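You operate a simulated robot arm through the tools that you are given. There is no shell and no other tool.

Carry out the task below with a simulated robot arm. There is one attempt and no reset: what you move stays moved.

JOB
Fold up both side wings of the silver cell and lay it on the cell rest.
Fine: clamp it first; flaps down and clamp open before you lift it.

It is judged by the outcome, as a careful person would: the job done as asked, and still so three seconds after it is handed in. It fails if anything else is knocked over, pushed out of place, dropped, spilled or broken. Flat cloth is picked up by pressing the open fingertips on it (5 to 10 N) and closing them slowly along it; thin cloth reads only 2 to 8 mm in the jaws.

ROBOT AND FRAMES
A 6-joint arm with a two-finger gripper, fixed in place. Base frame: the origin is at the foot of the arm, x ahead of it, y to its left, z up; the work surface is at about z = 800. Units: mm, degrees, N and s.
Its first joint turns from -166.0 to 166.0 degrees. Payload 2.45 kg.
Tool frame: the origin (TCP) lies between the finger pads and is the grasp point; the fingertips stand 20 mm ahead of it; z points along the fingers, y is the line along which they close. The gripper opens to 140 mm. The gripper's body begins 168 mm behind the TCP.
Orientation is that of the tool frame in the base frame, as a unit quaternion [w, x, y, z]. With the fingers straight down and closing along the base's y, the tool's x points along the base's -x, its y along +y and its z along -z.

CONTROLS
- The arm moves only by the tool play_rows. Its argument "commands" is a list of rows, each an object of numbers (a shift or turn left out is 0, a gripper value left out holds the last): "x", "y", "z": the shift along the tool's x, y, z in units of 200 mm (1.0 is 200 mm); "ax", "ay", "az": the turn, a rotation vector about the tool's x, y, z in units of 90 degrees (1.0 is 90 degrees). In form: [{"x": .., "y": .., "z": .., "ax": .., "ay": .., "az": ..}, ...]. A call has 1 to 20 rows; each row is the pose to reach, as a shift and turn from the pose commanded when the call began, along the tool's axes at that moment. "hand" is the opening in per cent of the stroke, from 0 (shut) to 100 (fully open), set as the call begins (left out, the last holds). A call with a number of a shift or a turn outside -1 to 1 is refused whole. A row lasts 0.2 s, in which the tool goes at most 50 mm and 8.6 degrees; a call with a longer step from one row to the next is refused whole, and so is a gripper value outside its range. Where a pose cannot be reached the arm comes as near as it can. A force on the tool above 90 N (or 10 N above the force at the start of the call, whichever is more), or a blocked arm, ends the call early, and 0.2 s more pass. Each finger travels about 45 mm/s and halts on what it meets, pressing with about 27 N; the grip force reading is that of the motor and also rises with nothing between the fingers. The clock runs only during rows and for 0.2 s after the last one: add rows that repeat a pose to give the fingers time. The reply holds the time, the measured pose of the TCP, the force on the tool along the base axes, the opening and the grip force, in the units named above and with some noise, with the torque about the TCP (base axes, N m) and any sound that the robot's microphone picked up.
- Cameras (640 x 400 px; columns grow to the right, rows downward): "scene" is fixed at [49.6, -500.2, 1389.1]; the picture's right is [0.47, -0.88, 0.00], its down [-0.20, -0.11, -0.97] and it looks along [0.86, 0.46, -0.23] (base axes); focal length 359 px, centre (320, 200). "wrist" rides on the gripper at [78, 11, -209] in the tool frame; the picture's right is [-0.14, 0.99, 0.00], its down [-0.92, -0.13, -0.37] and it looks along [-0.36, -0.05, 0.93] (tool axes); focal length 280 px, centre (320, 200). There is no depth. A picture from a camera that has moved, and an enlarged one, comes with that camera's place and axes in the base frame and with its lens.
- snapshot(camera): a new picture of that camera. It takes no simulated time.
- close_up(camera, box): a new picture of the part [left, top, right, bottom] of that camera's present view, enlarged. It takes no simulated time.
- hand_in(): hands the job in; it is judged then, once.

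Nothing tells you positions but the pictures and the camera data. Unless the task says otherwise, let go and move clear before handing in.

The tools are called after "Emit:" by a JSON object that holds its "fn" and its "kwargs". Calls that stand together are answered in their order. play_rows: Moves the arm, as the interface text tells. Its arguments: {"type":"object","properties":{"commands":{"type":"array","items":{"type":"object","properties":{"x":{"type":"number"},"y":{"type":"number"},"z":{"type":"number"},"ax":{"type":"number"},"ay":{"type":"number"},"az":{"type":"number"}}}},"hand":{"type":"number"}},"required":["commands"]} The other tools are called the same way: snapshot (camera) takes a picture; close_up (camera, box) takes an enlarged picture of a part of a camera's view; hand_in () hands the job in.

At the start:

```text
time: 0.0
tcp_pos: [774.5, 100.3, 1199.0]
tool_rot: [-0.001, 0.0, 1.0, 0.0]
force: [0.6, 0.5, 0.1]
ft_torque: [0.04, 0.01, -0.03]
opening: 139.8
finger_force: 0.1
```

scene: 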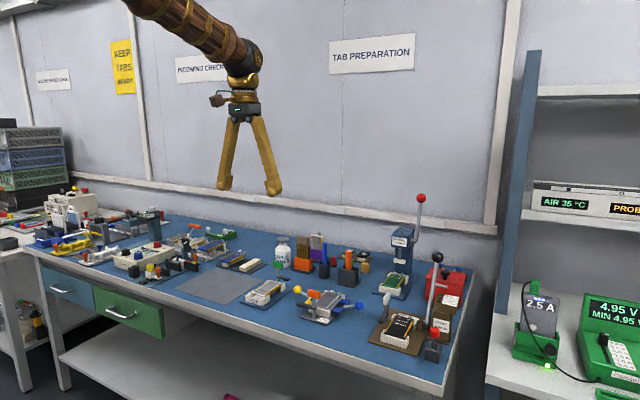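
wrist: 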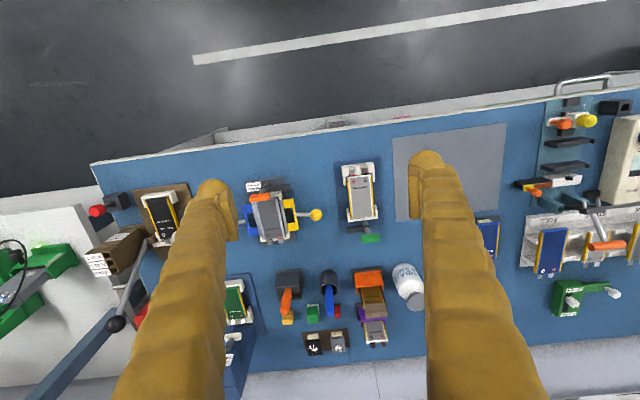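

I see a bench with several stations: a silver cell in a fixture with blue/yellow levers and an orange handle, and other cells nearby. I'll look closer before moving.

Emit:
{"fn": "close_up", "kwargs": {"camera": "wrist", "box": [220, 150, 340, 260]}}

Emit:
{"fn": "close_up", "kwargs": {"camera": "scene", "box": [230, 220, 480, 380]}}

Emit:
{"fn": "close_up", "kwargs": {"camera": "wrist", "box": [320, 140, 440, 260]}}

Emit:
{"fn": "close_up", "kwargs": {"camera": "scene", "box": [0, 180, 260, 300]}}

```text
3.64 times, centred on (280, 205) of wrist
camera zoom: at [696.2, 111.5, 1407.9], right [0.14, 0.99, 0.0], down [0.92, -0.13, 0.37], along [0.36, -0.05, -0.93], focal length 1020 px, centre (466, 182)
```

zoom: 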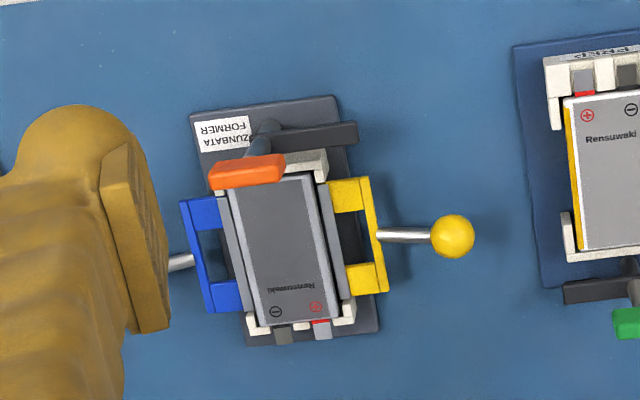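

```text
2.50 times, centred on (355, 300) of scene
camera zoom: at [49.6, -500.2, 1389.1], right [0.47, -0.88, 0.0], down [-0.2, -0.11, -0.97], along [0.86, 0.46, -0.23], focal length 898 px, centre (232, -50)
```

zoom: 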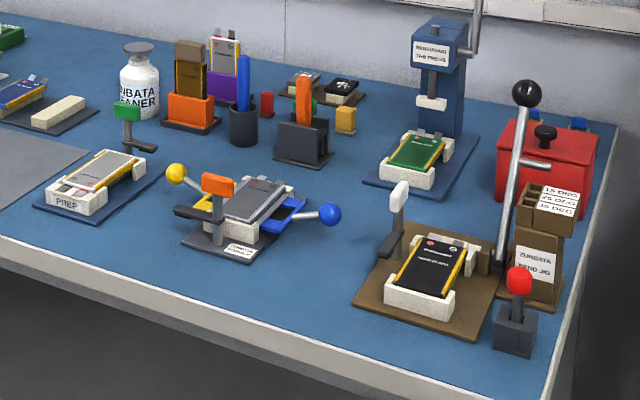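

```text
3.33 times, centred on (380, 200) of wrist
camera zoom: at [696.2, 111.5, 1407.9], right [0.14, 0.99, 0.0], down [0.92, -0.13, 0.37], along [0.36, -0.05, -0.93], focal length 935 px, centre (120, 200)
```

zoom: 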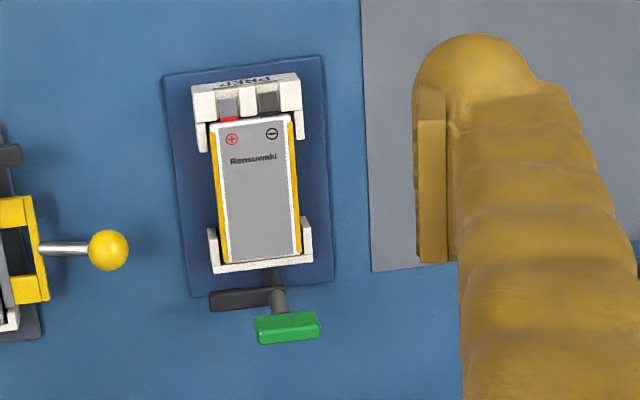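

```text
2.46 times, centred on (130, 240) of scene
camera zoom: at [49.6, -500.2, 1389.1], right [0.47, -0.88, 0.0], down [-0.2, -0.11, -0.97], along [0.86, 0.46, -0.23], focal length 884 px, centre (788, 102)
```

zoom: 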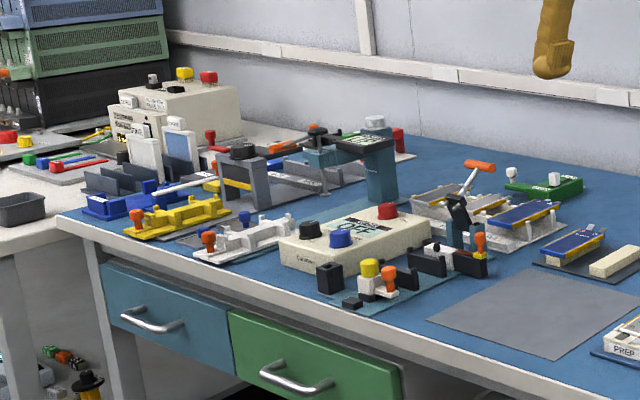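

The silver cell sits in the "ZUNBATA FORMER" with a blue and a yellow flap and an orange toggle clamp. I'll look closer at it and search for the cell rest.

Emit:
{"fn": "close_up", "kwargs": {"camera": "scene", "box": [290, 275, 370, 325]}}

Emit:
{"fn": "close_up", "kwargs": {"camera": "scene", "box": [210, 225, 310, 287]}}

Emit:
{"fn": "close_up", "kwargs": {"camera": "wrist", "box": [460, 80, 640, 330]}}

Emit:
{"fn": "close_up", "kwargs": {"camera": "wrist", "box": [260, 250, 440, 362]}}

Emit:
{"fn": "close_up", "kwargs": {"camera": "scene", "box": [160, 220, 240, 270]}}

Emit:
{"fn": "close_up", "kwargs": {"camera": "scene", "box": [300, 220, 380, 290]}}

```text
8.00 times, centred on (330, 300) of scene
camera zoom: at [49.6, -500.2, 1389.1], right [0.47, -0.88, 0.0], down [-0.2, -0.11, -0.97], along [0.86, 0.46, -0.23], focal length 2875 px, centre (240, -600)
```

zoom: 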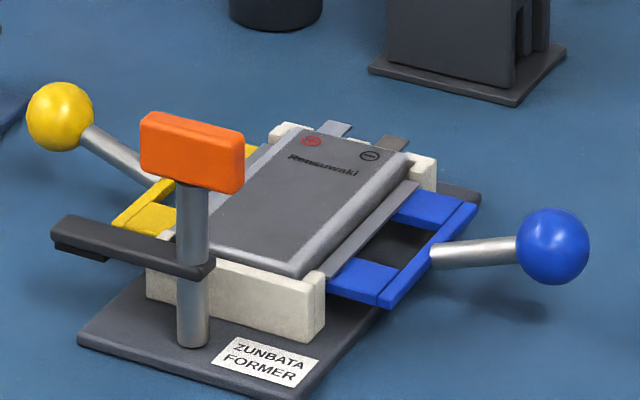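

```text
6.40 times, centred on (260, 256) of scene
camera zoom: at [49.6, -500.2, 1389.1], right [0.47, -0.88, 0.0], down [-0.2, -0.11, -0.97], along [0.86, 0.46, -0.23], focal length 2300 px, centre (704, -158)
```

zoom: 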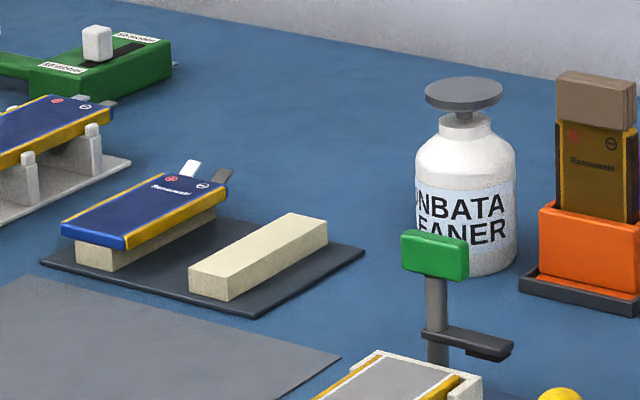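

```text
1.60 times, centred on (550, 205) of wrist
camera zoom: at [696.2, 111.5, 1407.9], right [0.14, 0.99, 0.0], down [0.92, -0.13, 0.37], along [0.36, -0.05, -0.93], focal length 449 px, centre (-48, 192)
```

zoom: 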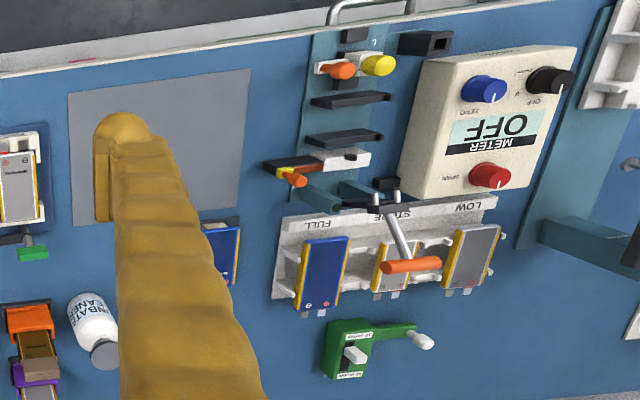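

```text
3.56 times, centred on (350, 306) of wrist
camera zoom: at [696.2, 111.5, 1407.9], right [0.14, 0.99, 0.0], down [0.92, -0.13, 0.37], along [0.36, -0.05, -0.93], focal length 997 px, centre (213, -177)
```

zoom: 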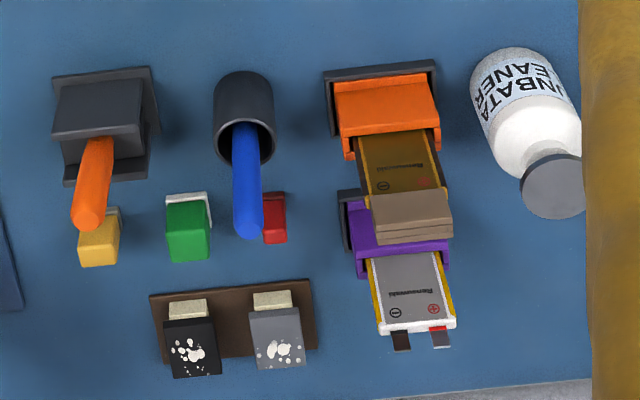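

```text
8.00 times, centred on (200, 245) of scene
camera zoom: at [49.6, -500.2, 1389.1], right [0.47, -0.88, 0.0], down [-0.2, -0.11, -0.97], along [0.86, 0.46, -0.23], focal length 2875 px, centre (1280, -160)
```

zoom: 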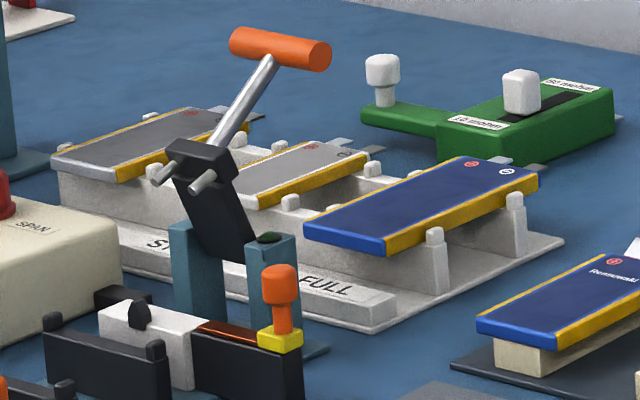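

```text
5.71 times, centred on (340, 255) of scene
camera zoom: at [49.6, -500.2, 1389.1], right [0.47, -0.88, 0.0], down [-0.2, -0.11, -0.97], along [0.86, 0.46, -0.23], focal length 2053 px, centre (206, -114)
```

zoom: 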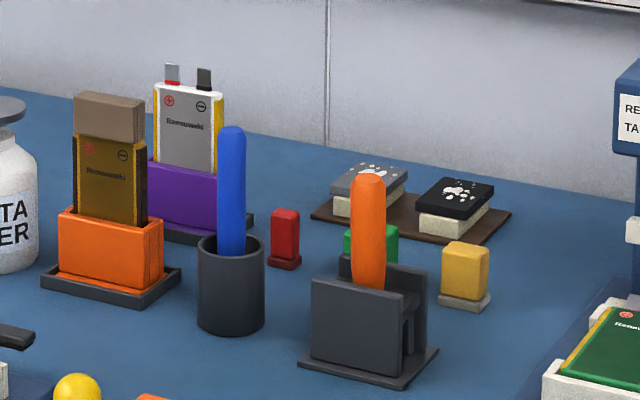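

I take the former to be near (940, -35) and a dark plate with two cream bars (one carrying a blue cell, the other free) farther out around (1070, 440), which may be the cell rest. I'll move the wrist camera over to that side to look for labels and check locations.

Emit:
{"fn": "play_rows", "kwargs": {"commands": [{"y": 0.24}, {"y": 0.48}, {"y": 0.72}, {"y": 0.96}, {"y": 0.96}]}}

Emit:
{"fn": "snapshot", "kwargs": {"camera": "wrist"}}

Emit:
{"fn": "snapshot", "kwargs": {"camera": "scene"}}

```text
time: 1.2
tcp_pos: [775.8, 291.9, 1199.5]
tool_rot: [0.001, 0.001, 1.0, 0.0]
force: [0.1, -0.6, 0.2]
ft_torque: [-0.02, -0.02, 0.01]
opening: 140.0
finger_force: 0.1
```

```text
taken
camera wrist: at [696.1, 304.1, 1408.8], right [0.14, 0.99, 0.0], down [0.92, -0.13, 0.37], along [0.36, -0.05, -0.93], focal length 280 px, centre (320, 200)
```

wrist: 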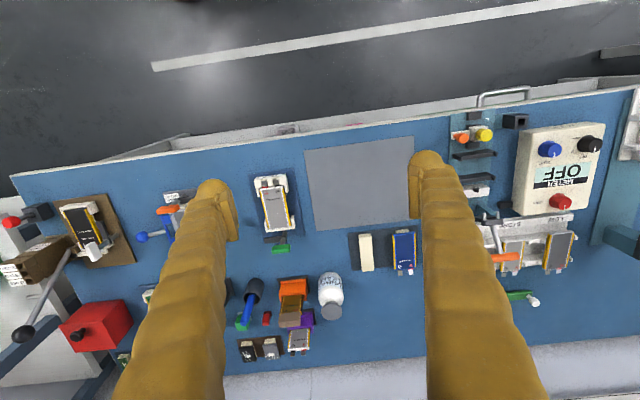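

```text
taken
```

scene: 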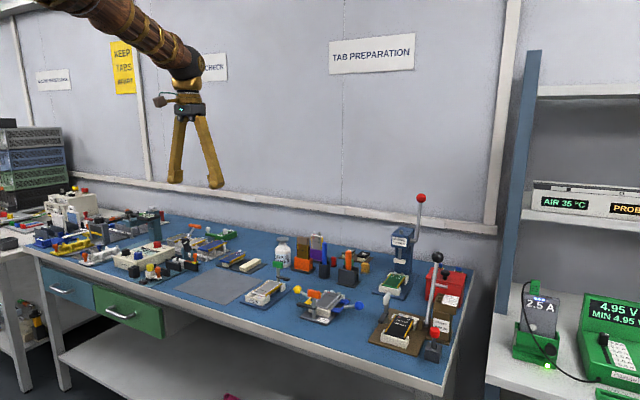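

I now see the plate with two cream bars more clearly, plus a flat grey mat. I'll zoom in on both for labels.

Emit:
{"fn": "close_up", "kwargs": {"camera": "wrist", "box": [330, 215, 430, 285]}}

Emit:
{"fn": "close_up", "kwargs": {"camera": "wrist", "box": [290, 120, 430, 240]}}

Emit:
{"fn": "close_up", "kwargs": {"camera": "wrist", "box": [430, 80, 630, 320]}}

Emit:
{"fn": "close_up", "kwargs": {"camera": "wrist", "box": [0, 180, 200, 380]}}

```text
5.71 times, centred on (380, 250) of wrist
camera zoom: at [696.1, 304.1, 1408.8], right [0.14, 0.99, 0.0], down [0.92, -0.13, 0.37], along [0.36, -0.05, -0.93], focal length 1602 px, centre (-23, -86)
```

zoom: 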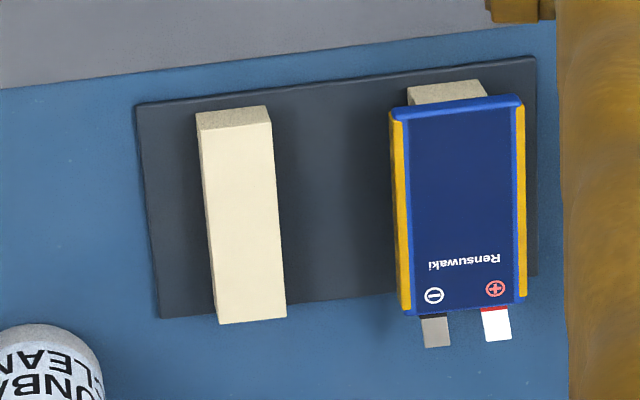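

```text
3.33 times, centred on (360, 180) of wrist
camera zoom: at [696.1, 304.1, 1408.8], right [0.14, 0.99, 0.0], down [0.92, -0.13, 0.37], along [0.36, -0.05, -0.93], focal length 935 px, centre (187, 267)
```

zoom: 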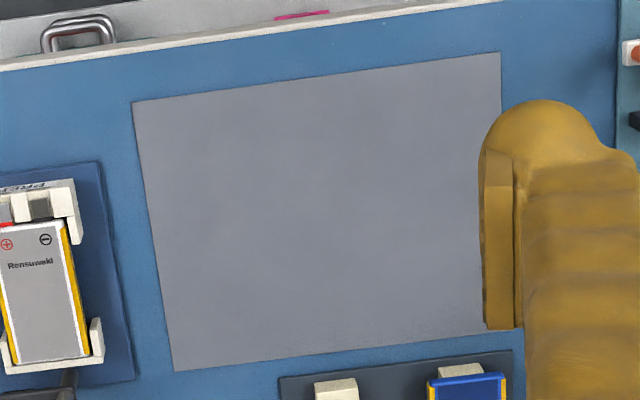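

```text
1.67 times, centred on (530, 200) of wrist
camera zoom: at [696.1, 304.1, 1408.8], right [0.14, 0.99, 0.0], down [0.92, -0.13, 0.37], along [0.36, -0.05, -0.93], focal length 467 px, centre (-30, 200)
```

zoom: 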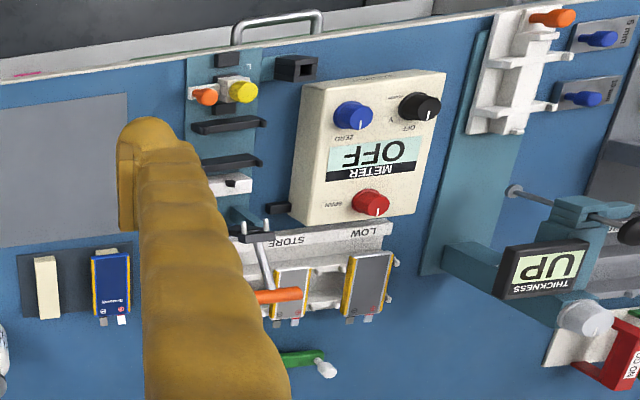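

```text
2.00 times, centred on (100, 280) of wrist
camera zoom: at [696.1, 304.1, 1408.8], right [0.14, 0.99, 0.0], down [0.92, -0.13, 0.37], along [0.36, -0.05, -0.93], focal length 561 px, centre (760, 40)
```

zoom: 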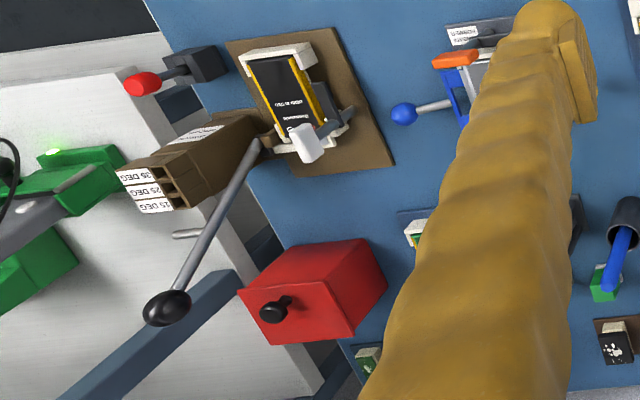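

The plate with two cream bars is the cell rest, and the left bar is free (the blue cell on the other bar shows how a cell lies, tabs away from the robot). Next I'll bring the wrist camera over the former to study the clamp and flaps.

Emit:
{"fn": "play_rows", "kwargs": {"commands": [{"y": -0.24}, {"y": -0.48}, {"y": -0.72}, {"y": -0.96}, {"y": -1.0}]}}

Emit:
{"fn": "play_rows", "kwargs": {"commands": [{"y": -0.2, "z": 0.1}, {"y": -0.4, "z": 0.2}, {"y": -0.55, "z": 0.35, "x": -0.05}, {"y": -0.62, "z": 0.5, "x": -0.15}, {"y": -0.62, "z": 0.5, "x": -0.15}]}}

Emit:
{"fn": "snapshot", "kwargs": {"camera": "wrist"}}

Emit:
{"fn": "snapshot", "kwargs": {"camera": "scene"}}

```text
time: 2.4
tcp_pos: [774.3, 93.2, 1195.9]
tool_rot: [0.0, 0.0, 1.0, -0.001]
force: [-0.4, -0.1, -0.4]
ft_torque: [0.03, 0.0, 0.0]
opening: 140.4
finger_force: 0.2
```

```text
time: 3.6
tcp_pos: [804.8, -31.4, 1098.2]
tool_rot: [-0.001, 0.0, 1.0, 0.0]
force: [0.4, -0.8, -0.7]
ft_torque: [0.0, -0.03, 0.02]
opening: 139.9
finger_force: 0.2
```

```text
taken
camera wrist: at [726.6, -20.5, 1307.9], right [0.14, 0.99, 0.0], down [0.92, -0.13, 0.37], along [0.36, -0.05, -0.93], focal length 280 px, centre (320, 200)
```

wrist: 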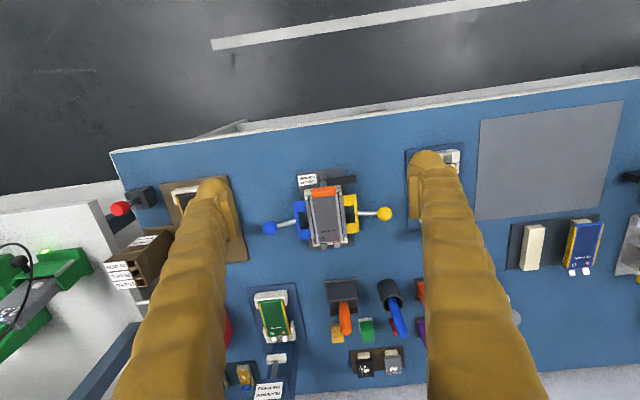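

```text
taken
```

scene: 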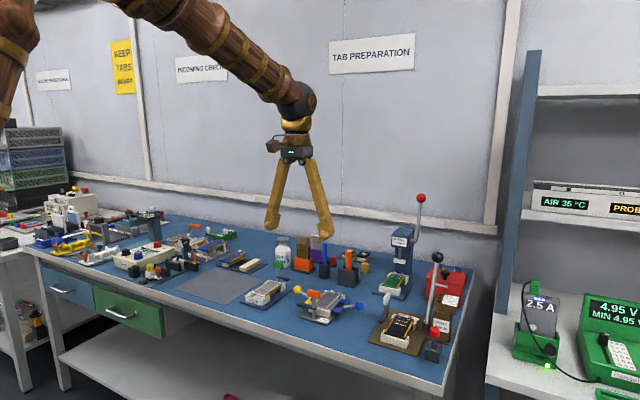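

The former is between the fingers in the wrist view, around (945, -38). I'll zoom in on it from both cameras.

Emit:
{"fn": "close_up", "kwargs": {"camera": "wrist", "box": [255, 165, 399, 255]}}

Emit:
{"fn": "close_up", "kwargs": {"camera": "scene", "box": [290, 275, 370, 325]}}

```text
4.44 times, centred on (327, 210) of wrist
camera zoom: at [726.6, -20.5, 1307.9], right [0.14, 0.99, 0.0], down [0.92, -0.13, 0.37], along [0.36, -0.05, -0.93], focal length 1246 px, centre (289, 156)
```

zoom: 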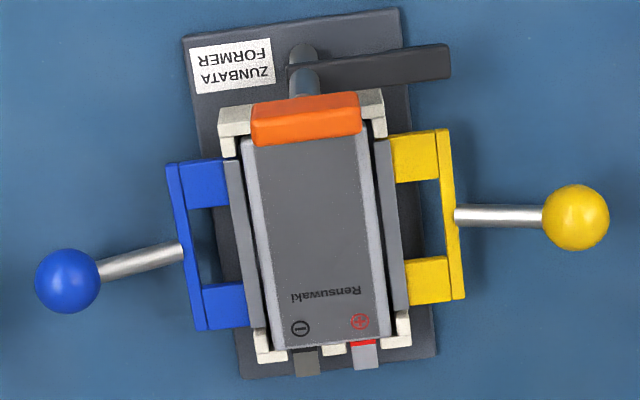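

```text
8.00 times, centred on (330, 300) of scene
camera zoom: at [49.6, -500.2, 1389.1], right [0.47, -0.88, 0.0], down [-0.2, -0.11, -0.97], along [0.86, 0.46, -0.23], focal length 2875 px, centre (240, -600)
```

zoom: 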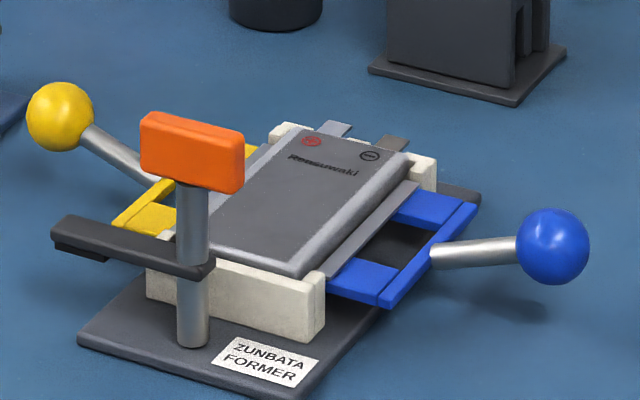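

From the two views I place the blue ball near (951, -147, 843), the yellow ball near (951, 65, 844), the cell centre near (952, -40) with its top at about z 831, and the orange handle near (877, -36, 889) with its arm pointing +y (open). I'll turn the gripper 90° and hover above the orange handle.

Emit:
{"fn": "play_rows", "kwargs": {"commands": [{"x": -0.033, "y": -0.002, "z": 0.045, "az": -0.0909}, {"x": -0.066, "y": -0.004, "z": 0.089, "az": -0.1818}, {"x": -0.098, "y": -0.006, "z": 0.134, "az": -0.2727}, {"x": -0.131, "y": -0.008, "z": 0.178, "az": -0.3636}, {"x": -0.164, "y": -0.01, "z": 0.223, "az": -0.4545}, {"x": -0.197, "y": -0.013, "z": 0.267, "az": -0.5454}, {"x": -0.23, "y": -0.015, "z": 0.312, "az": -0.6363}, {"x": -0.263, "y": -0.017, "z": 0.356, "az": -0.7272}, {"x": -0.295, "y": -0.019, "z": 0.4, "az": -0.8181}, {"x": -0.328, "y": -0.021, "z": 0.445, "az": -0.909}, {"x": -0.361, "y": -0.023, "z": 0.49, "az": -1.0}, {"x": -0.361, "y": -0.023, "z": 0.49, "az": -1.0}], "hand": 50}}

Emit:
{"fn": "snapshot", "kwargs": {"camera": "wrist"}}

Emit:
{"fn": "close_up", "kwargs": {"camera": "scene", "box": [240, 175, 400, 325]}}

```text
time: 6.2
tcp_pos: [876.5, -36.2, 1000.1]
tool_rot: [0.0, 0.708, -0.706, 0.001]
force: [0.3, 0.2, -0.4]
ft_torque: [-0.01, 0.01, -0.04]
opening: 70.2
finger_force: 0.1
```

```text
taken
camera wrist: at [865.9, -114.2, 1209.8], right [-0.99, 0.14, 0.0], down [0.13, 0.92, 0.37], along [0.05, 0.37, -0.93], focal length 280 px, centre (320, 200)
```

wrist: 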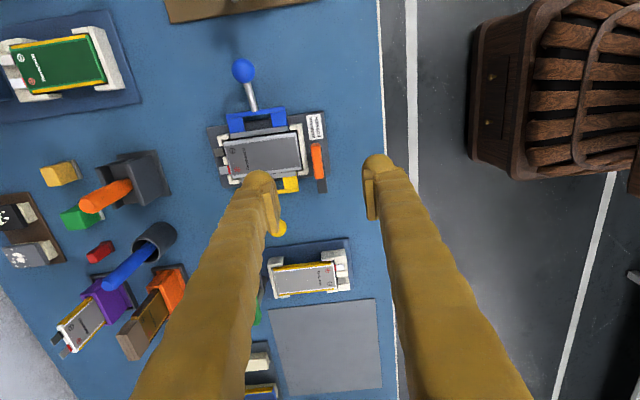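

```text
2.67 times, centred on (320, 250) of scene
camera zoom: at [49.6, -500.2, 1389.1], right [0.47, -0.88, 0.0], down [-0.2, -0.11, -0.97], along [0.86, 0.46, -0.23], focal length 958 px, centre (320, 67)
```

zoom: 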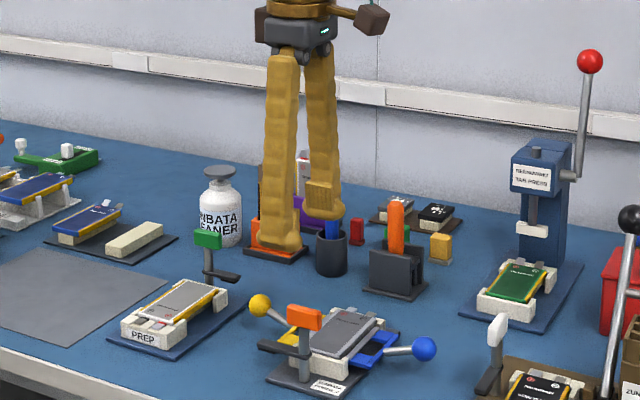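

The gripper now closes along x above the orange handle. I'll zoom to refine the handle position.

Emit:
{"fn": "close_up", "kwargs": {"camera": "wrist", "box": [200, 90, 360, 200]}}

```text
3.64 times, centred on (280, 145) of wrist
camera zoom: at [865.9, -114.2, 1209.8], right [-0.99, 0.14, 0.0], down [0.13, 0.92, 0.37], along [0.05, 0.37, -0.93], focal length 1020 px, centre (466, 400)
```

zoom: 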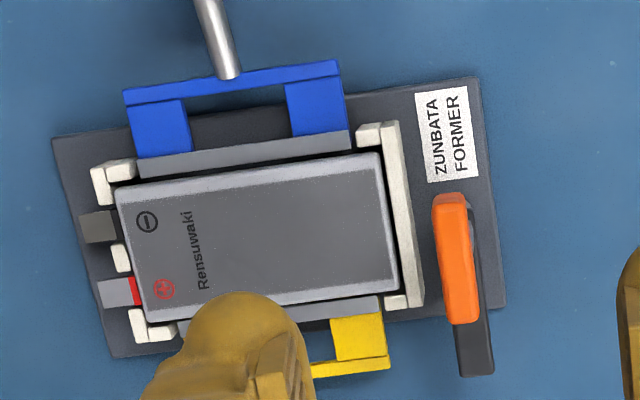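

The handle's top centre comes out near (879.5, -40), about 40 mm long along y and 10 mm thick. I'll lower part way first and check in the scene view before going fully down.

Emit:
{"fn": "play_rows", "kwargs": {"commands": [{"x": 0.015, "y": -0.015, "z": 0.15}, {"x": 0.015, "y": -0.015, "z": 0.3}, {"x": 0.015, "y": -0.015, "z": 0.4}, {"x": 0.015, "y": -0.015, "z": 0.4}], "hand": 50}}

Emit:
{"fn": "close_up", "kwargs": {"camera": "scene", "box": [280, 235, 380, 325]}}

Emit:
{"fn": "snapshot", "kwargs": {"camera": "wrist"}}

```text
time: 7.2
tcp_pos: [880.1, -38.6, 918.9]
tool_rot: [-0.001, 0.707, -0.707, 0.0]
force: [0.2, -0.3, -0.8]
ft_torque: [-0.01, 0.01, 0.0]
opening: 69.9
finger_force: 0.0
```

```text
4.44 times, centred on (330, 280) of scene
camera zoom: at [49.6, -500.2, 1389.1], right [0.47, -0.88, 0.0], down [-0.2, -0.11, -0.97], along [0.86, 0.46, -0.23], focal length 1597 px, centre (276, -156)
```

zoom: 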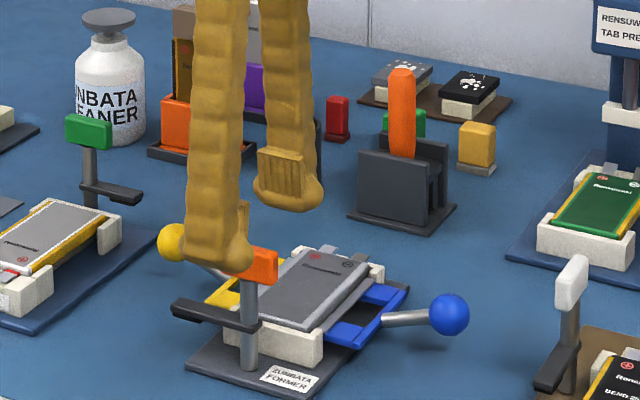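

```text
taken
camera wrist: at [869.5, -117.1, 1129.8], right [-0.99, 0.14, 0.0], down [0.13, 0.92, 0.37], along [0.05, 0.36, -0.93], focal length 280 px, centre (320, 200)
```

wrist: 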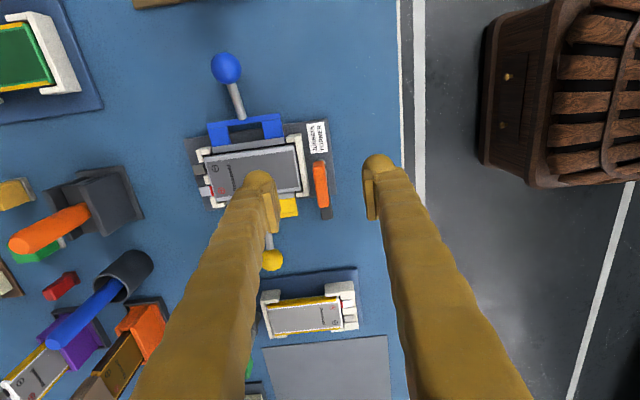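

I'll zoom on the handle again from this height to triangulate its height.

Emit:
{"fn": "close_up", "kwargs": {"camera": "wrist", "box": [280, 140, 360, 230]}}

Emit:
{"fn": "close_up", "kwargs": {"camera": "scene", "box": [310, 280, 350, 320]}}

```text
4.44 times, centred on (320, 185) of wrist
camera zoom: at [869.5, -117.1, 1129.8], right [-0.99, 0.14, 0.0], down [0.13, 0.92, 0.37], along [0.05, 0.36, -0.93], focal length 1246 px, centre (320, 267)
```

zoom: 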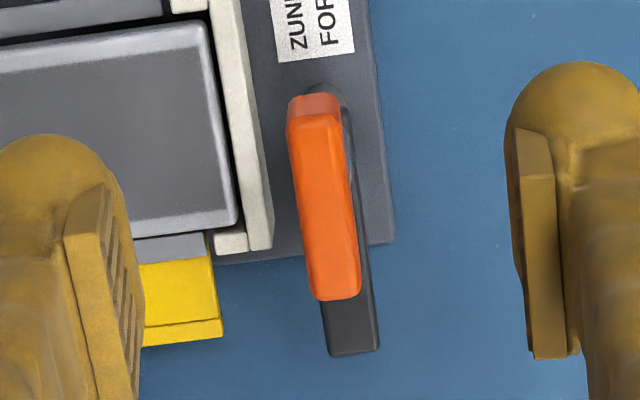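

```text
10.00 times, centred on (330, 300) of scene
camera zoom: at [49.6, -500.2, 1389.1], right [0.47, -0.88, 0.0], down [-0.2, -0.11, -0.97], along [0.86, 0.46, -0.23], focal length 3594 px, centre (220, -800)
```

zoom: 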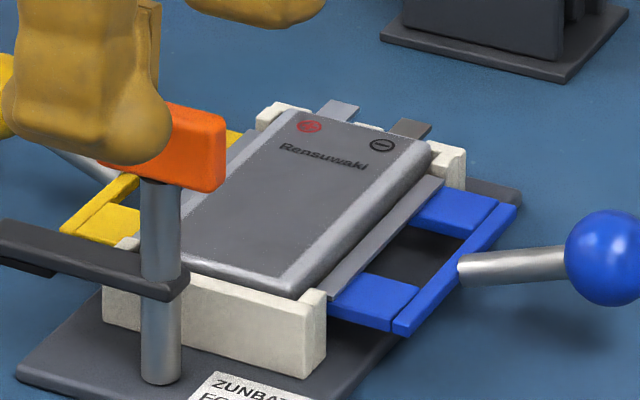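

The handle is centred at about (879, -38) and spans z 874–895, right under the gripper. I'll descend to z 886 and close on it.

Emit:
{"fn": "play_rows", "kwargs": {"commands": [{"z": 0.08}, {"z": 0.165}, {"z": 0.165}], "hand": 50}}

Emit:
{"fn": "play_rows", "kwargs": {"commands": [{"z": 0}, {"z": 0}, {"z": 0}, {"z": 0}, {"z": 0}, {"z": 0}], "hand": 0}}

Emit:
{"fn": "close_up", "kwargs": {"camera": "scene", "box": [280, 235, 380, 325]}}

Emit:
{"fn": "close_up", "kwargs": {"camera": "wrist", "box": [220, 110, 420, 260]}}

```text
time: 8.0
tcp_pos: [880.5, -39.7, 888.3]
tool_rot: [0.0, -0.707, 0.708, 0.0]
force: [-0.1, -0.6, -0.9]
ft_torque: [0.0, 0.03, 0.0]
opening: 70.1
finger_force: 0.1
```

```text
time: 9.4
tcp_pos: [879.5, -39.7, 887.3]
tool_rot: [0.001, 0.707, -0.707, -0.001]
force: [-13.0, -0.3, 1.6]
ft_torque: [-0.02, 0.13, 0.05]
opening: 9.8
finger_force: 37.3
```

```text
4.44 times, centred on (330, 280) of scene
camera zoom: at [49.6, -500.2, 1389.1], right [0.47, -0.88, 0.0], down [-0.2, -0.11, -0.97], along [0.86, 0.46, -0.23], focal length 1597 px, centre (276, -156)
```

zoom: 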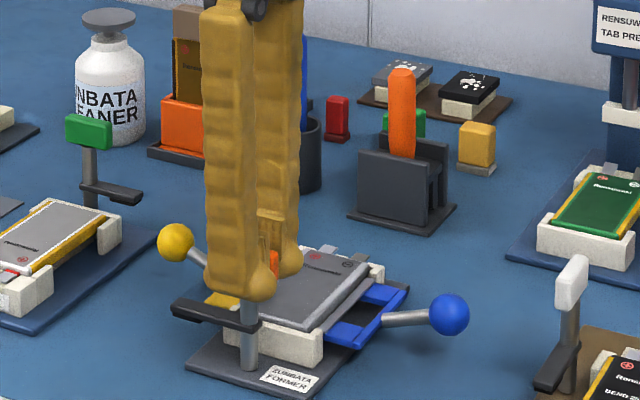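

```text
2.67 times, centred on (320, 185) of wrist
camera zoom: at [869.3, -117.6, 1097.6], right [-0.99, 0.14, 0.0], down [0.13, 0.92, 0.37], along [0.05, 0.36, -0.93], focal length 748 px, centre (320, 240)
```

zoom: 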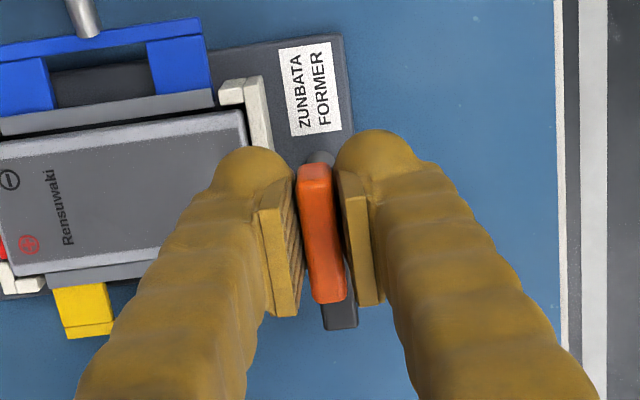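

The fingers hold the orange handle (9.8 mm opening). I'll turn it in steps so the arm swings from +y toward +x over the cell, watching force and torque.

Emit:
{"fn": "play_rows", "kwargs": {"commands": [{"y": 0.005, "x": -0.005, "az": 0.06}, {"y": 0.005, "x": -0.005, "az": 0.12}, {"y": 0.005, "x": -0.005, "az": 0.18}, {"y": 0.005, "x": -0.005, "az": 0.24}, {"y": 0.005, "x": -0.005, "az": 0.3}, {"y": 0.005, "x": -0.005, "az": 0.3}], "hand": 0}}

Emit:
{"fn": "close_up", "kwargs": {"camera": "scene", "box": [280, 235, 380, 325]}}

```text
time: 10.8
tcp_pos: [877.7, -40.0, 888.5]
tool_rot: [0.0, -0.522, 0.853, -0.001]
force: [-12.6, -21.3, 13.2]
ft_torque: [-0.29, 0.15, -0.02]
opening: 9.9
finger_force: 37.2
```

```text
4.44 times, centred on (330, 280) of scene
camera zoom: at [49.6, -500.2, 1389.1], right [0.47, -0.88, 0.0], down [-0.2, -0.11, -0.97], along [0.86, 0.46, -0.23], focal length 1597 px, centre (276, -156)
```

zoom: 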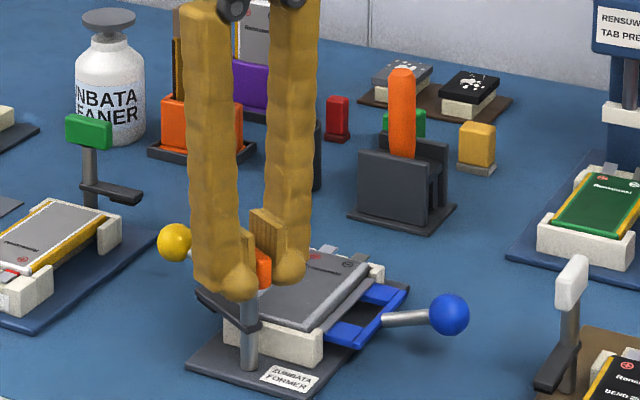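

The clamp arm is swinging with the handle. I'll ease the slight side force and keep turning.

Emit:
{"fn": "play_rows", "kwargs": {"commands": [{"x": 0.008, "z": -0.006, "az": 0.06}, {"x": 0.008, "z": -0.006, "az": 0.12}, {"x": 0.008, "z": -0.006, "az": 0.18}, {"x": 0.008, "z": -0.006, "az": 0.24}, {"x": 0.008, "z": -0.006, "az": 0.3}, {"x": 0.008, "z": -0.006, "az": 0.36}, {"x": 0.008, "z": -0.006, "az": 0.36}], "hand": 0}}

Emit:
{"fn": "close_up", "kwargs": {"camera": "scene", "box": [280, 235, 380, 325]}}

```text
time: 12.4
tcp_pos: [877.0, -38.4, 889.2]
tool_rot: [-0.001, -0.263, 0.965, 0.0]
force: [-23.2, 29.0, -15.5]
ft_torque: [0.24, 0.25, 0.16]
opening: 10.2
finger_force: 37.4
```

```text
4.44 times, centred on (330, 280) of scene
camera zoom: at [49.6, -500.2, 1389.1], right [0.47, -0.88, 0.0], down [-0.2, -0.11, -0.97], along [0.86, 0.46, -0.23], focal length 1597 px, centre (276, -156)
```

zoom: 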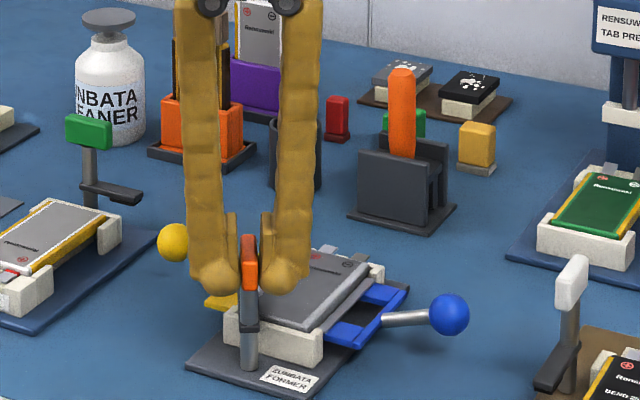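

About 60° turned; the post axis seems to be near (879.5, -37), so I'll re-centre on it and complete the turn.

Emit:
{"fn": "play_rows", "kwargs": {"commands": [{"x": -0.0123, "y": 0.013, "z": 0.007, "az": 0.0}, {"x": -0.0123, "y": 0.013, "z": 0.007, "az": 0.06}, {"x": -0.0123, "y": 0.013, "z": 0.007, "az": 0.12}, {"x": -0.0123, "y": 0.013, "z": 0.007, "az": 0.18}, {"x": -0.0123, "y": 0.013, "z": 0.007, "az": 0.24}, {"x": -0.0123, "y": 0.013, "z": 0.007, "az": 0.24}], "hand": 0}}

Emit:
{"fn": "snapshot", "kwargs": {"camera": "wrist"}}

```text
time: 13.8
tcp_pos: [878.5, -36.1, 888.4]
tool_rot: [0.0, -0.077, 0.997, 0.001]
force: [-27.0, 0.7, 8.1]
ft_torque: [0.02, 0.3, -0.02]
opening: 10.3
finger_force: 38.1
```

```text
taken
camera wrist: at [799.3, -37.3, 1097.1], right [-0.02, 1.0, 0.0], down [0.93, 0.02, 0.37], along [0.37, 0.01, -0.93], focal length 280 px, centre (320, 200)
```

wrist: 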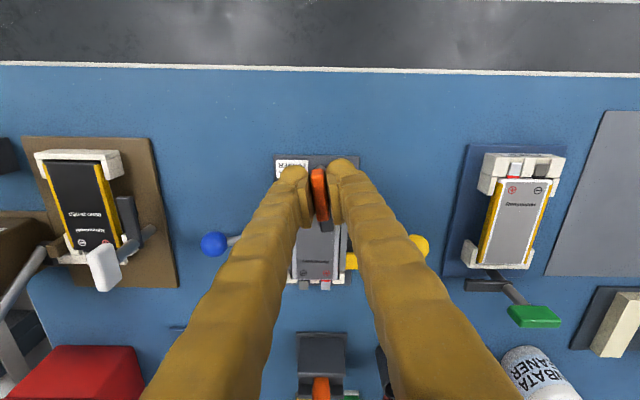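

Nearly there, about 9° remaining. I'll finish the turn.

Emit:
{"fn": "play_rows", "kwargs": {"commands": [{"x": 0.008, "z": 0.0, "az": 0.05}, {"x": 0.008, "z": 0.0, "az": 0.1}, {"x": 0.008, "z": 0.0, "az": 0.1}, {"x": 0.008, "z": 0.0, "az": 0.1}], "hand": 0}}

Emit:
{"fn": "close_up", "kwargs": {"camera": "wrist", "box": [240, 130, 440, 300]}}

Emit:
{"fn": "close_up", "kwargs": {"camera": "scene", "box": [280, 235, 380, 325]}}

```text
time: 14.8
tcp_pos: [877.6, -36.3, 888.9]
tool_rot: [0.001, 0.0, 1.0, 0.0]
force: [23.2, 14.8, 5.2]
ft_torque: [0.13, -0.32, -0.04]
opening: 10.1
finger_force: 37.2
```

```text
2.35 times, centred on (340, 215) of wrist
camera zoom: at [799.6, -24.8, 1096.9], right [0.14, 0.99, 0.0], down [0.92, -0.13, 0.37], along [0.37, -0.05, -0.93], focal length 660 px, centre (273, 165)
```

zoom: 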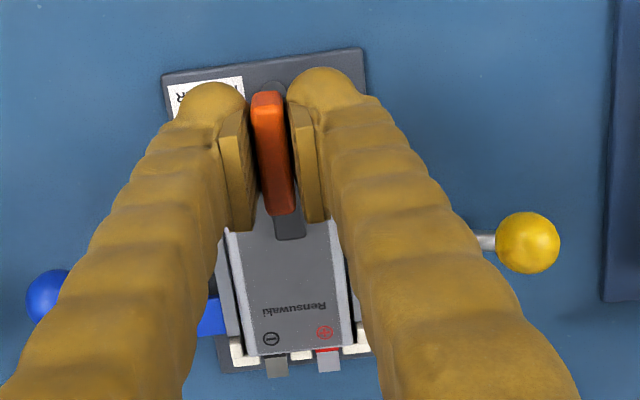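

```text
4.44 times, centred on (330, 280) of scene
camera zoom: at [49.6, -500.2, 1389.1], right [0.47, -0.88, 0.0], down [-0.2, -0.11, -0.97], along [0.86, 0.46, -0.23], focal length 1597 px, centre (276, -156)
```

zoom: 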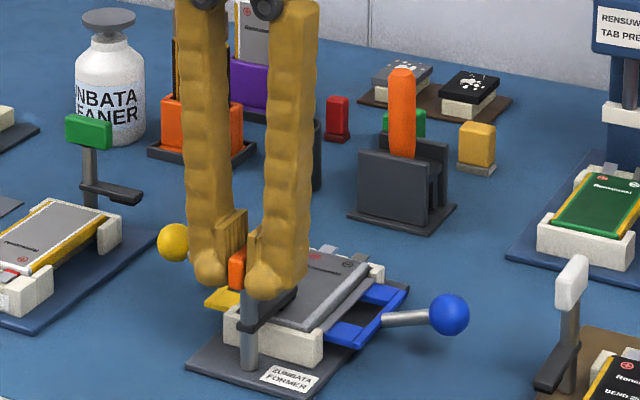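

The arm now lies over the cell. I'll nudge slightly further to feel for the stop, then check.

Emit:
{"fn": "play_rows", "kwargs": {"commands": [{"az": 0.03}, {"az": 0.06}, {"az": 0.06}], "hand": 0}}

Emit:
{"fn": "close_up", "kwargs": {"camera": "scene", "box": [310, 275, 360, 320]}}

```text
time: 15.6
tcp_pos: [878.3, -37.3, 889.3]
tool_rot: [-0.001, 0.047, 0.999, -0.001]
force: [32.4, 22.1, -0.1]
ft_torque: [0.25, -0.42, 0.9]
opening: 11.4
finger_force: 38.5
```

```text
8.89 times, centred on (335, 298) of scene
camera zoom: at [49.6, -500.2, 1389.1], right [0.47, -0.88, 0.0], down [-0.2, -0.11, -0.97], along [0.86, 0.46, -0.23], focal length 3194 px, centre (187, -667)
```

zoom: 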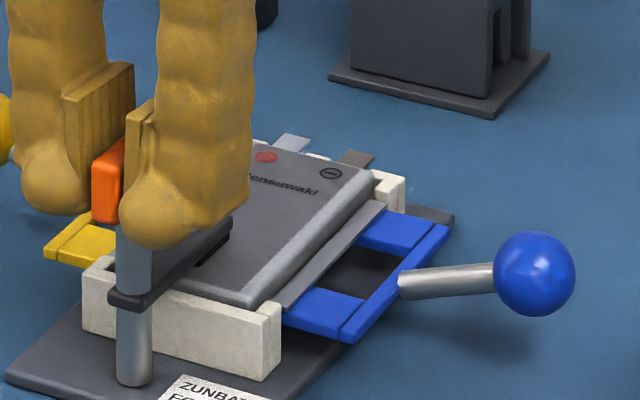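

The turn met a firm stop (0.9 N·m), so the arm is fully over the cell. I'll let go and rise clear to check that it stays.

Emit:
{"fn": "play_rows", "kwargs": {"commands": [{"az": -0.05}, {"az": -0.05}, {"az": -0.05}, {"az": -0.05}], "hand": 45}}

Emit:
{"fn": "play_rows", "kwargs": {"commands": [{"z": -0.15}, {"z": -0.3}, {"z": -0.5}, {"z": -0.6}, {"z": -0.6}], "hand": 45}}

Emit:
{"fn": "close_up", "kwargs": {"camera": "scene", "box": [290, 270, 370, 325]}}

Emit:
{"fn": "snapshot", "kwargs": {"camera": "wrist"}}

```text
time: 16.6
tcp_pos: [877.8, -36.1, 887.2]
tool_rot: [0.0, 0.008, 1.0, 0.0]
force: [-0.4, -0.3, 1.1]
ft_torque: [0.02, -0.01, -0.01]
opening: 63.0
finger_force: 0.0
```

```text
time: 17.8
tcp_pos: [877.7, -38.1, 1009.1]
tool_rot: [0.001, 0.009, 1.0, 0.0]
force: [-0.8, 0.8, 0.7]
ft_torque: [-0.02, 0.06, -0.02]
opening: 63.2
finger_force: 0.1
```

```text
7.27 times, centred on (330, 298) of scene
camera zoom: at [49.6, -500.2, 1389.1], right [0.47, -0.88, 0.0], down [-0.2, -0.11, -0.97], along [0.86, 0.46, -0.23], focal length 2613 px, centre (247, -509)
```

zoom: 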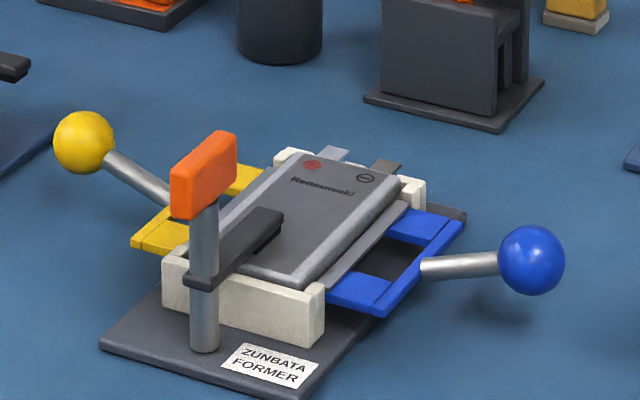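

```text
taken
camera wrist: at [799.5, -24.1, 1218.3], right [0.15, 0.99, 0.0], down [0.92, -0.14, 0.37], along [0.36, -0.06, -0.93], focal length 280 px, centre (320, 200)
```

wrist: 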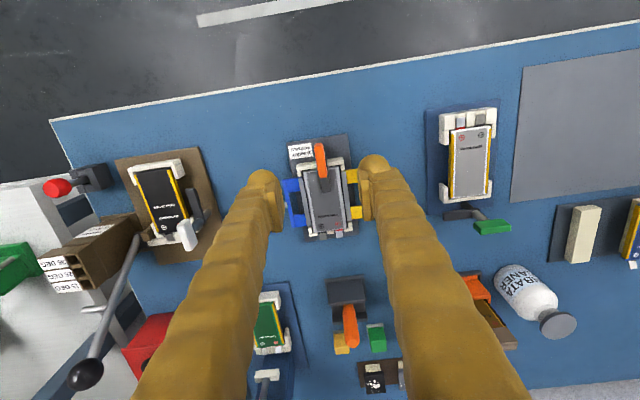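

The clamp arm is down on the cell and stays put. Next I'll turn the gripper to close along x and go above the yellow ball to fold the first wing.

Emit:
{"fn": "play_rows", "kwargs": {"commands": [{"x": -0.03, "y": 0.043, "z": 0.02, "az": -0.083}, {"x": -0.06, "y": 0.087, "z": 0.04, "az": -0.167}, {"x": -0.09, "y": 0.13, "z": 0.06, "az": -0.25}, {"x": -0.119, "y": 0.174, "z": 0.08, "az": -0.333}, {"x": -0.149, "y": 0.217, "z": 0.1, "az": -0.417}, {"x": -0.178, "y": 0.261, "z": 0.12, "az": -0.5}, {"x": -0.208, "y": 0.304, "z": 0.14, "az": -0.583}, {"x": -0.238, "y": 0.348, "z": 0.16, "az": -0.667}, {"x": -0.268, "y": 0.391, "z": 0.19, "az": -0.75}, {"x": -0.297, "y": 0.435, "z": 0.22, "az": -0.833}, {"x": -0.327, "y": 0.478, "z": 0.25, "az": -0.917}, {"x": -0.357, "y": 0.5215, "z": 0.27, "az": -1.0}, {"x": -0.357, "y": 0.5215, "z": 0.27, "az": -1.0}], "hand": 45}}

Emit:
{"fn": "snapshot", "kwargs": {"camera": "wrist"}}

Emit:
{"fn": "close_up", "kwargs": {"camera": "scene", "box": [260, 225, 380, 325]}}

```text
time: 20.6
tcp_pos: [950.9, 65.0, 953.5]
tool_rot: [0.0, -0.703, 0.711, 0.0]
force: [-0.5, -0.1, -0.2]
ft_torque: [0.01, -0.04, 0.04]
opening: 63.2
finger_force: 0.0
```

```text
taken
camera wrist: at [939.5, -10.8, 1162.5], right [-0.99, 0.15, 0.0], down [0.14, 0.92, 0.37], along [0.06, 0.36, -0.93], focal length 280 px, centre (320, 200)
```

wrist: 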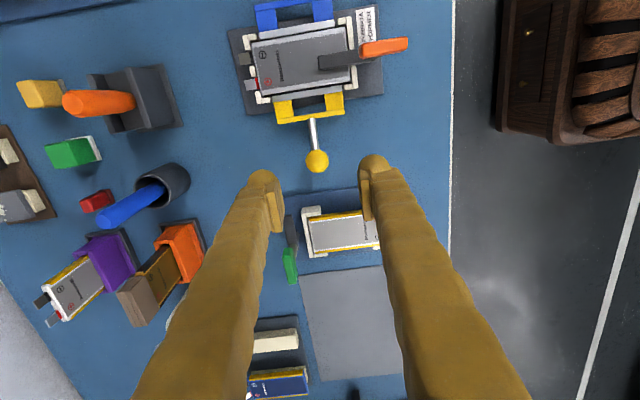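

```text
4.00 times, centred on (320, 275) of scene
camera zoom: at [49.6, -500.2, 1389.1], right [0.47, -0.88, 0.0], down [-0.2, -0.11, -0.97], along [0.86, 0.46, -0.23], focal length 1437 px, centre (320, -100)
```

zoom: 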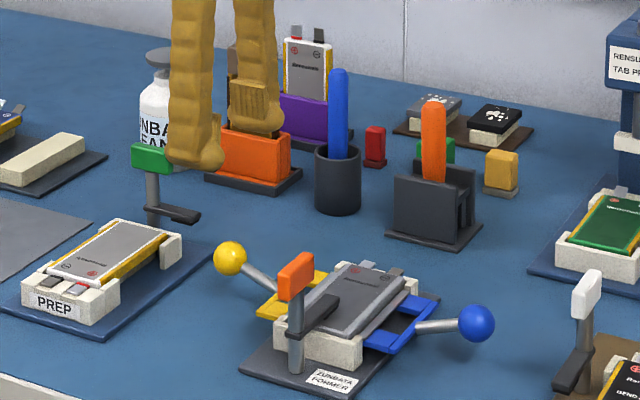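

I'll zoom in on the yellow ball to refine its position.

Emit:
{"fn": "close_up", "kwargs": {"camera": "wrist", "box": [260, 80, 380, 200]}}

Emit:
{"fn": "close_up", "kwargs": {"camera": "wrist", "box": [220, 0, 420, 130]}}

```text
3.33 times, centred on (320, 140) of wrist
camera zoom: at [939.5, -10.8, 1162.5], right [-0.99, 0.15, 0.0], down [0.14, 0.92, 0.37], along [0.06, 0.36, -0.93], focal length 935 px, centre (320, 400)
```

zoom: 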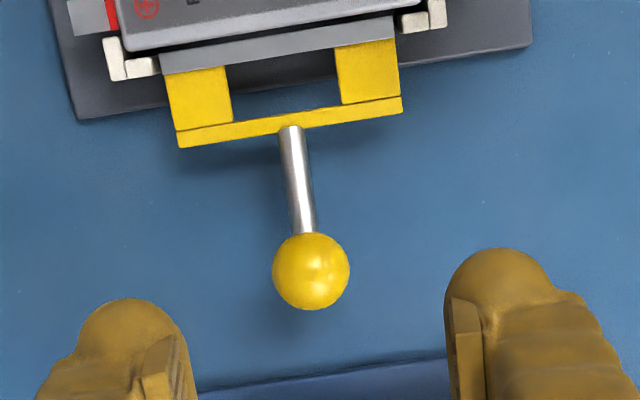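

```text
3.08 times, centred on (320, 65) of wrist
camera zoom: at [939.5, -10.8, 1162.5], right [-0.99, 0.15, 0.0], down [0.14, 0.92, 0.37], along [0.06, 0.36, -0.93], focal length 863 px, centre (320, 615)
```

zoom: 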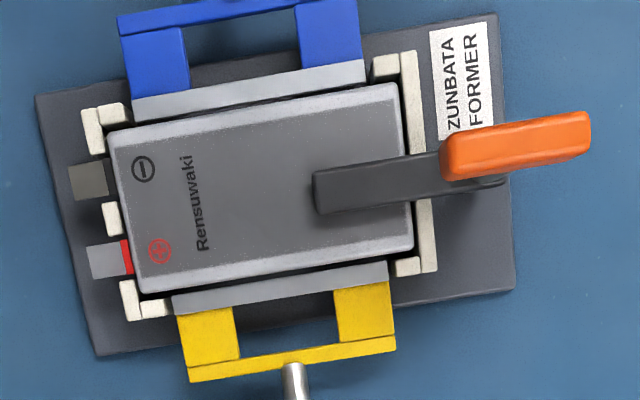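

The yellow ball is about 27 mm across at roughly (953.5, 65, 842). I'll descend and close on it.

Emit:
{"fn": "play_rows", "kwargs": {"commands": [{"y": -0.013, "z": 0.2}, {"y": -0.013, "z": 0.4}, {"y": -0.013, "z": 0.5}, {"y": -0.013, "z": 0.557}, {"y": -0.013, "z": 0.557}], "hand": 45}}

Emit:
{"fn": "close_up", "kwargs": {"camera": "scene", "box": [270, 245, 370, 325]}}

Emit:
{"fn": "close_up", "kwargs": {"camera": "wrist", "box": [240, 100, 400, 220]}}

```text
time: 21.8
tcp_pos: [952.1, 65.4, 841.5]
tool_rot: [0.0, -0.701, 0.713, 0.0]
force: [-0.3, -0.3, -0.2]
ft_torque: [-0.01, -0.01, 0.02]
opening: 63.3
finger_force: 0.1
```

```text
5.00 times, centred on (320, 285) of scene
camera zoom: at [49.6, -500.2, 1389.1], right [0.47, -0.88, 0.0], down [-0.2, -0.11, -0.97], along [0.86, 0.46, -0.23], focal length 1797 px, centre (320, -225)
```

zoom: 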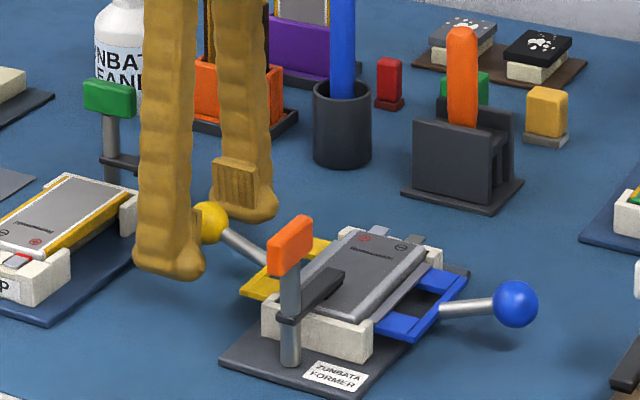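

```text
3.33 times, centred on (320, 160) of wrist
camera zoom: at [940.5, -11.9, 1050.5], right [-0.99, 0.15, 0.0], down [0.14, 0.92, 0.37], along [0.06, 0.36, -0.93], focal length 935 px, centre (320, 333)
```

zoom: 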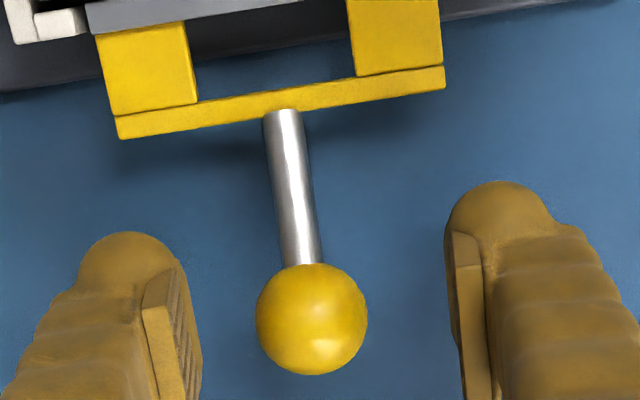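

The ball is right at the grasp point (about 2 mm toward +x). I'll centre and close on it gently.

Emit:
{"fn": "play_rows", "kwargs": {"commands": [{"y": -0.009, "z": 0.005}, {"y": -0.009, "z": 0.005}, {"y": -0.009, "z": 0.005}, {"y": -0.009, "z": 0.005}, {"y": -0.009, "z": 0.005}, {"y": -0.009, "z": 0.005}], "hand": 0}}

```text
time: 23.2
tcp_pos: [954.9, 65.9, 840.2]
tool_rot: [0.0, -0.702, 0.713, 0.0]
force: [15.6, -0.8, -0.2]
ft_torque: [0.03, -0.11, -0.02]
opening: 24.9
finger_force: 45.1
```

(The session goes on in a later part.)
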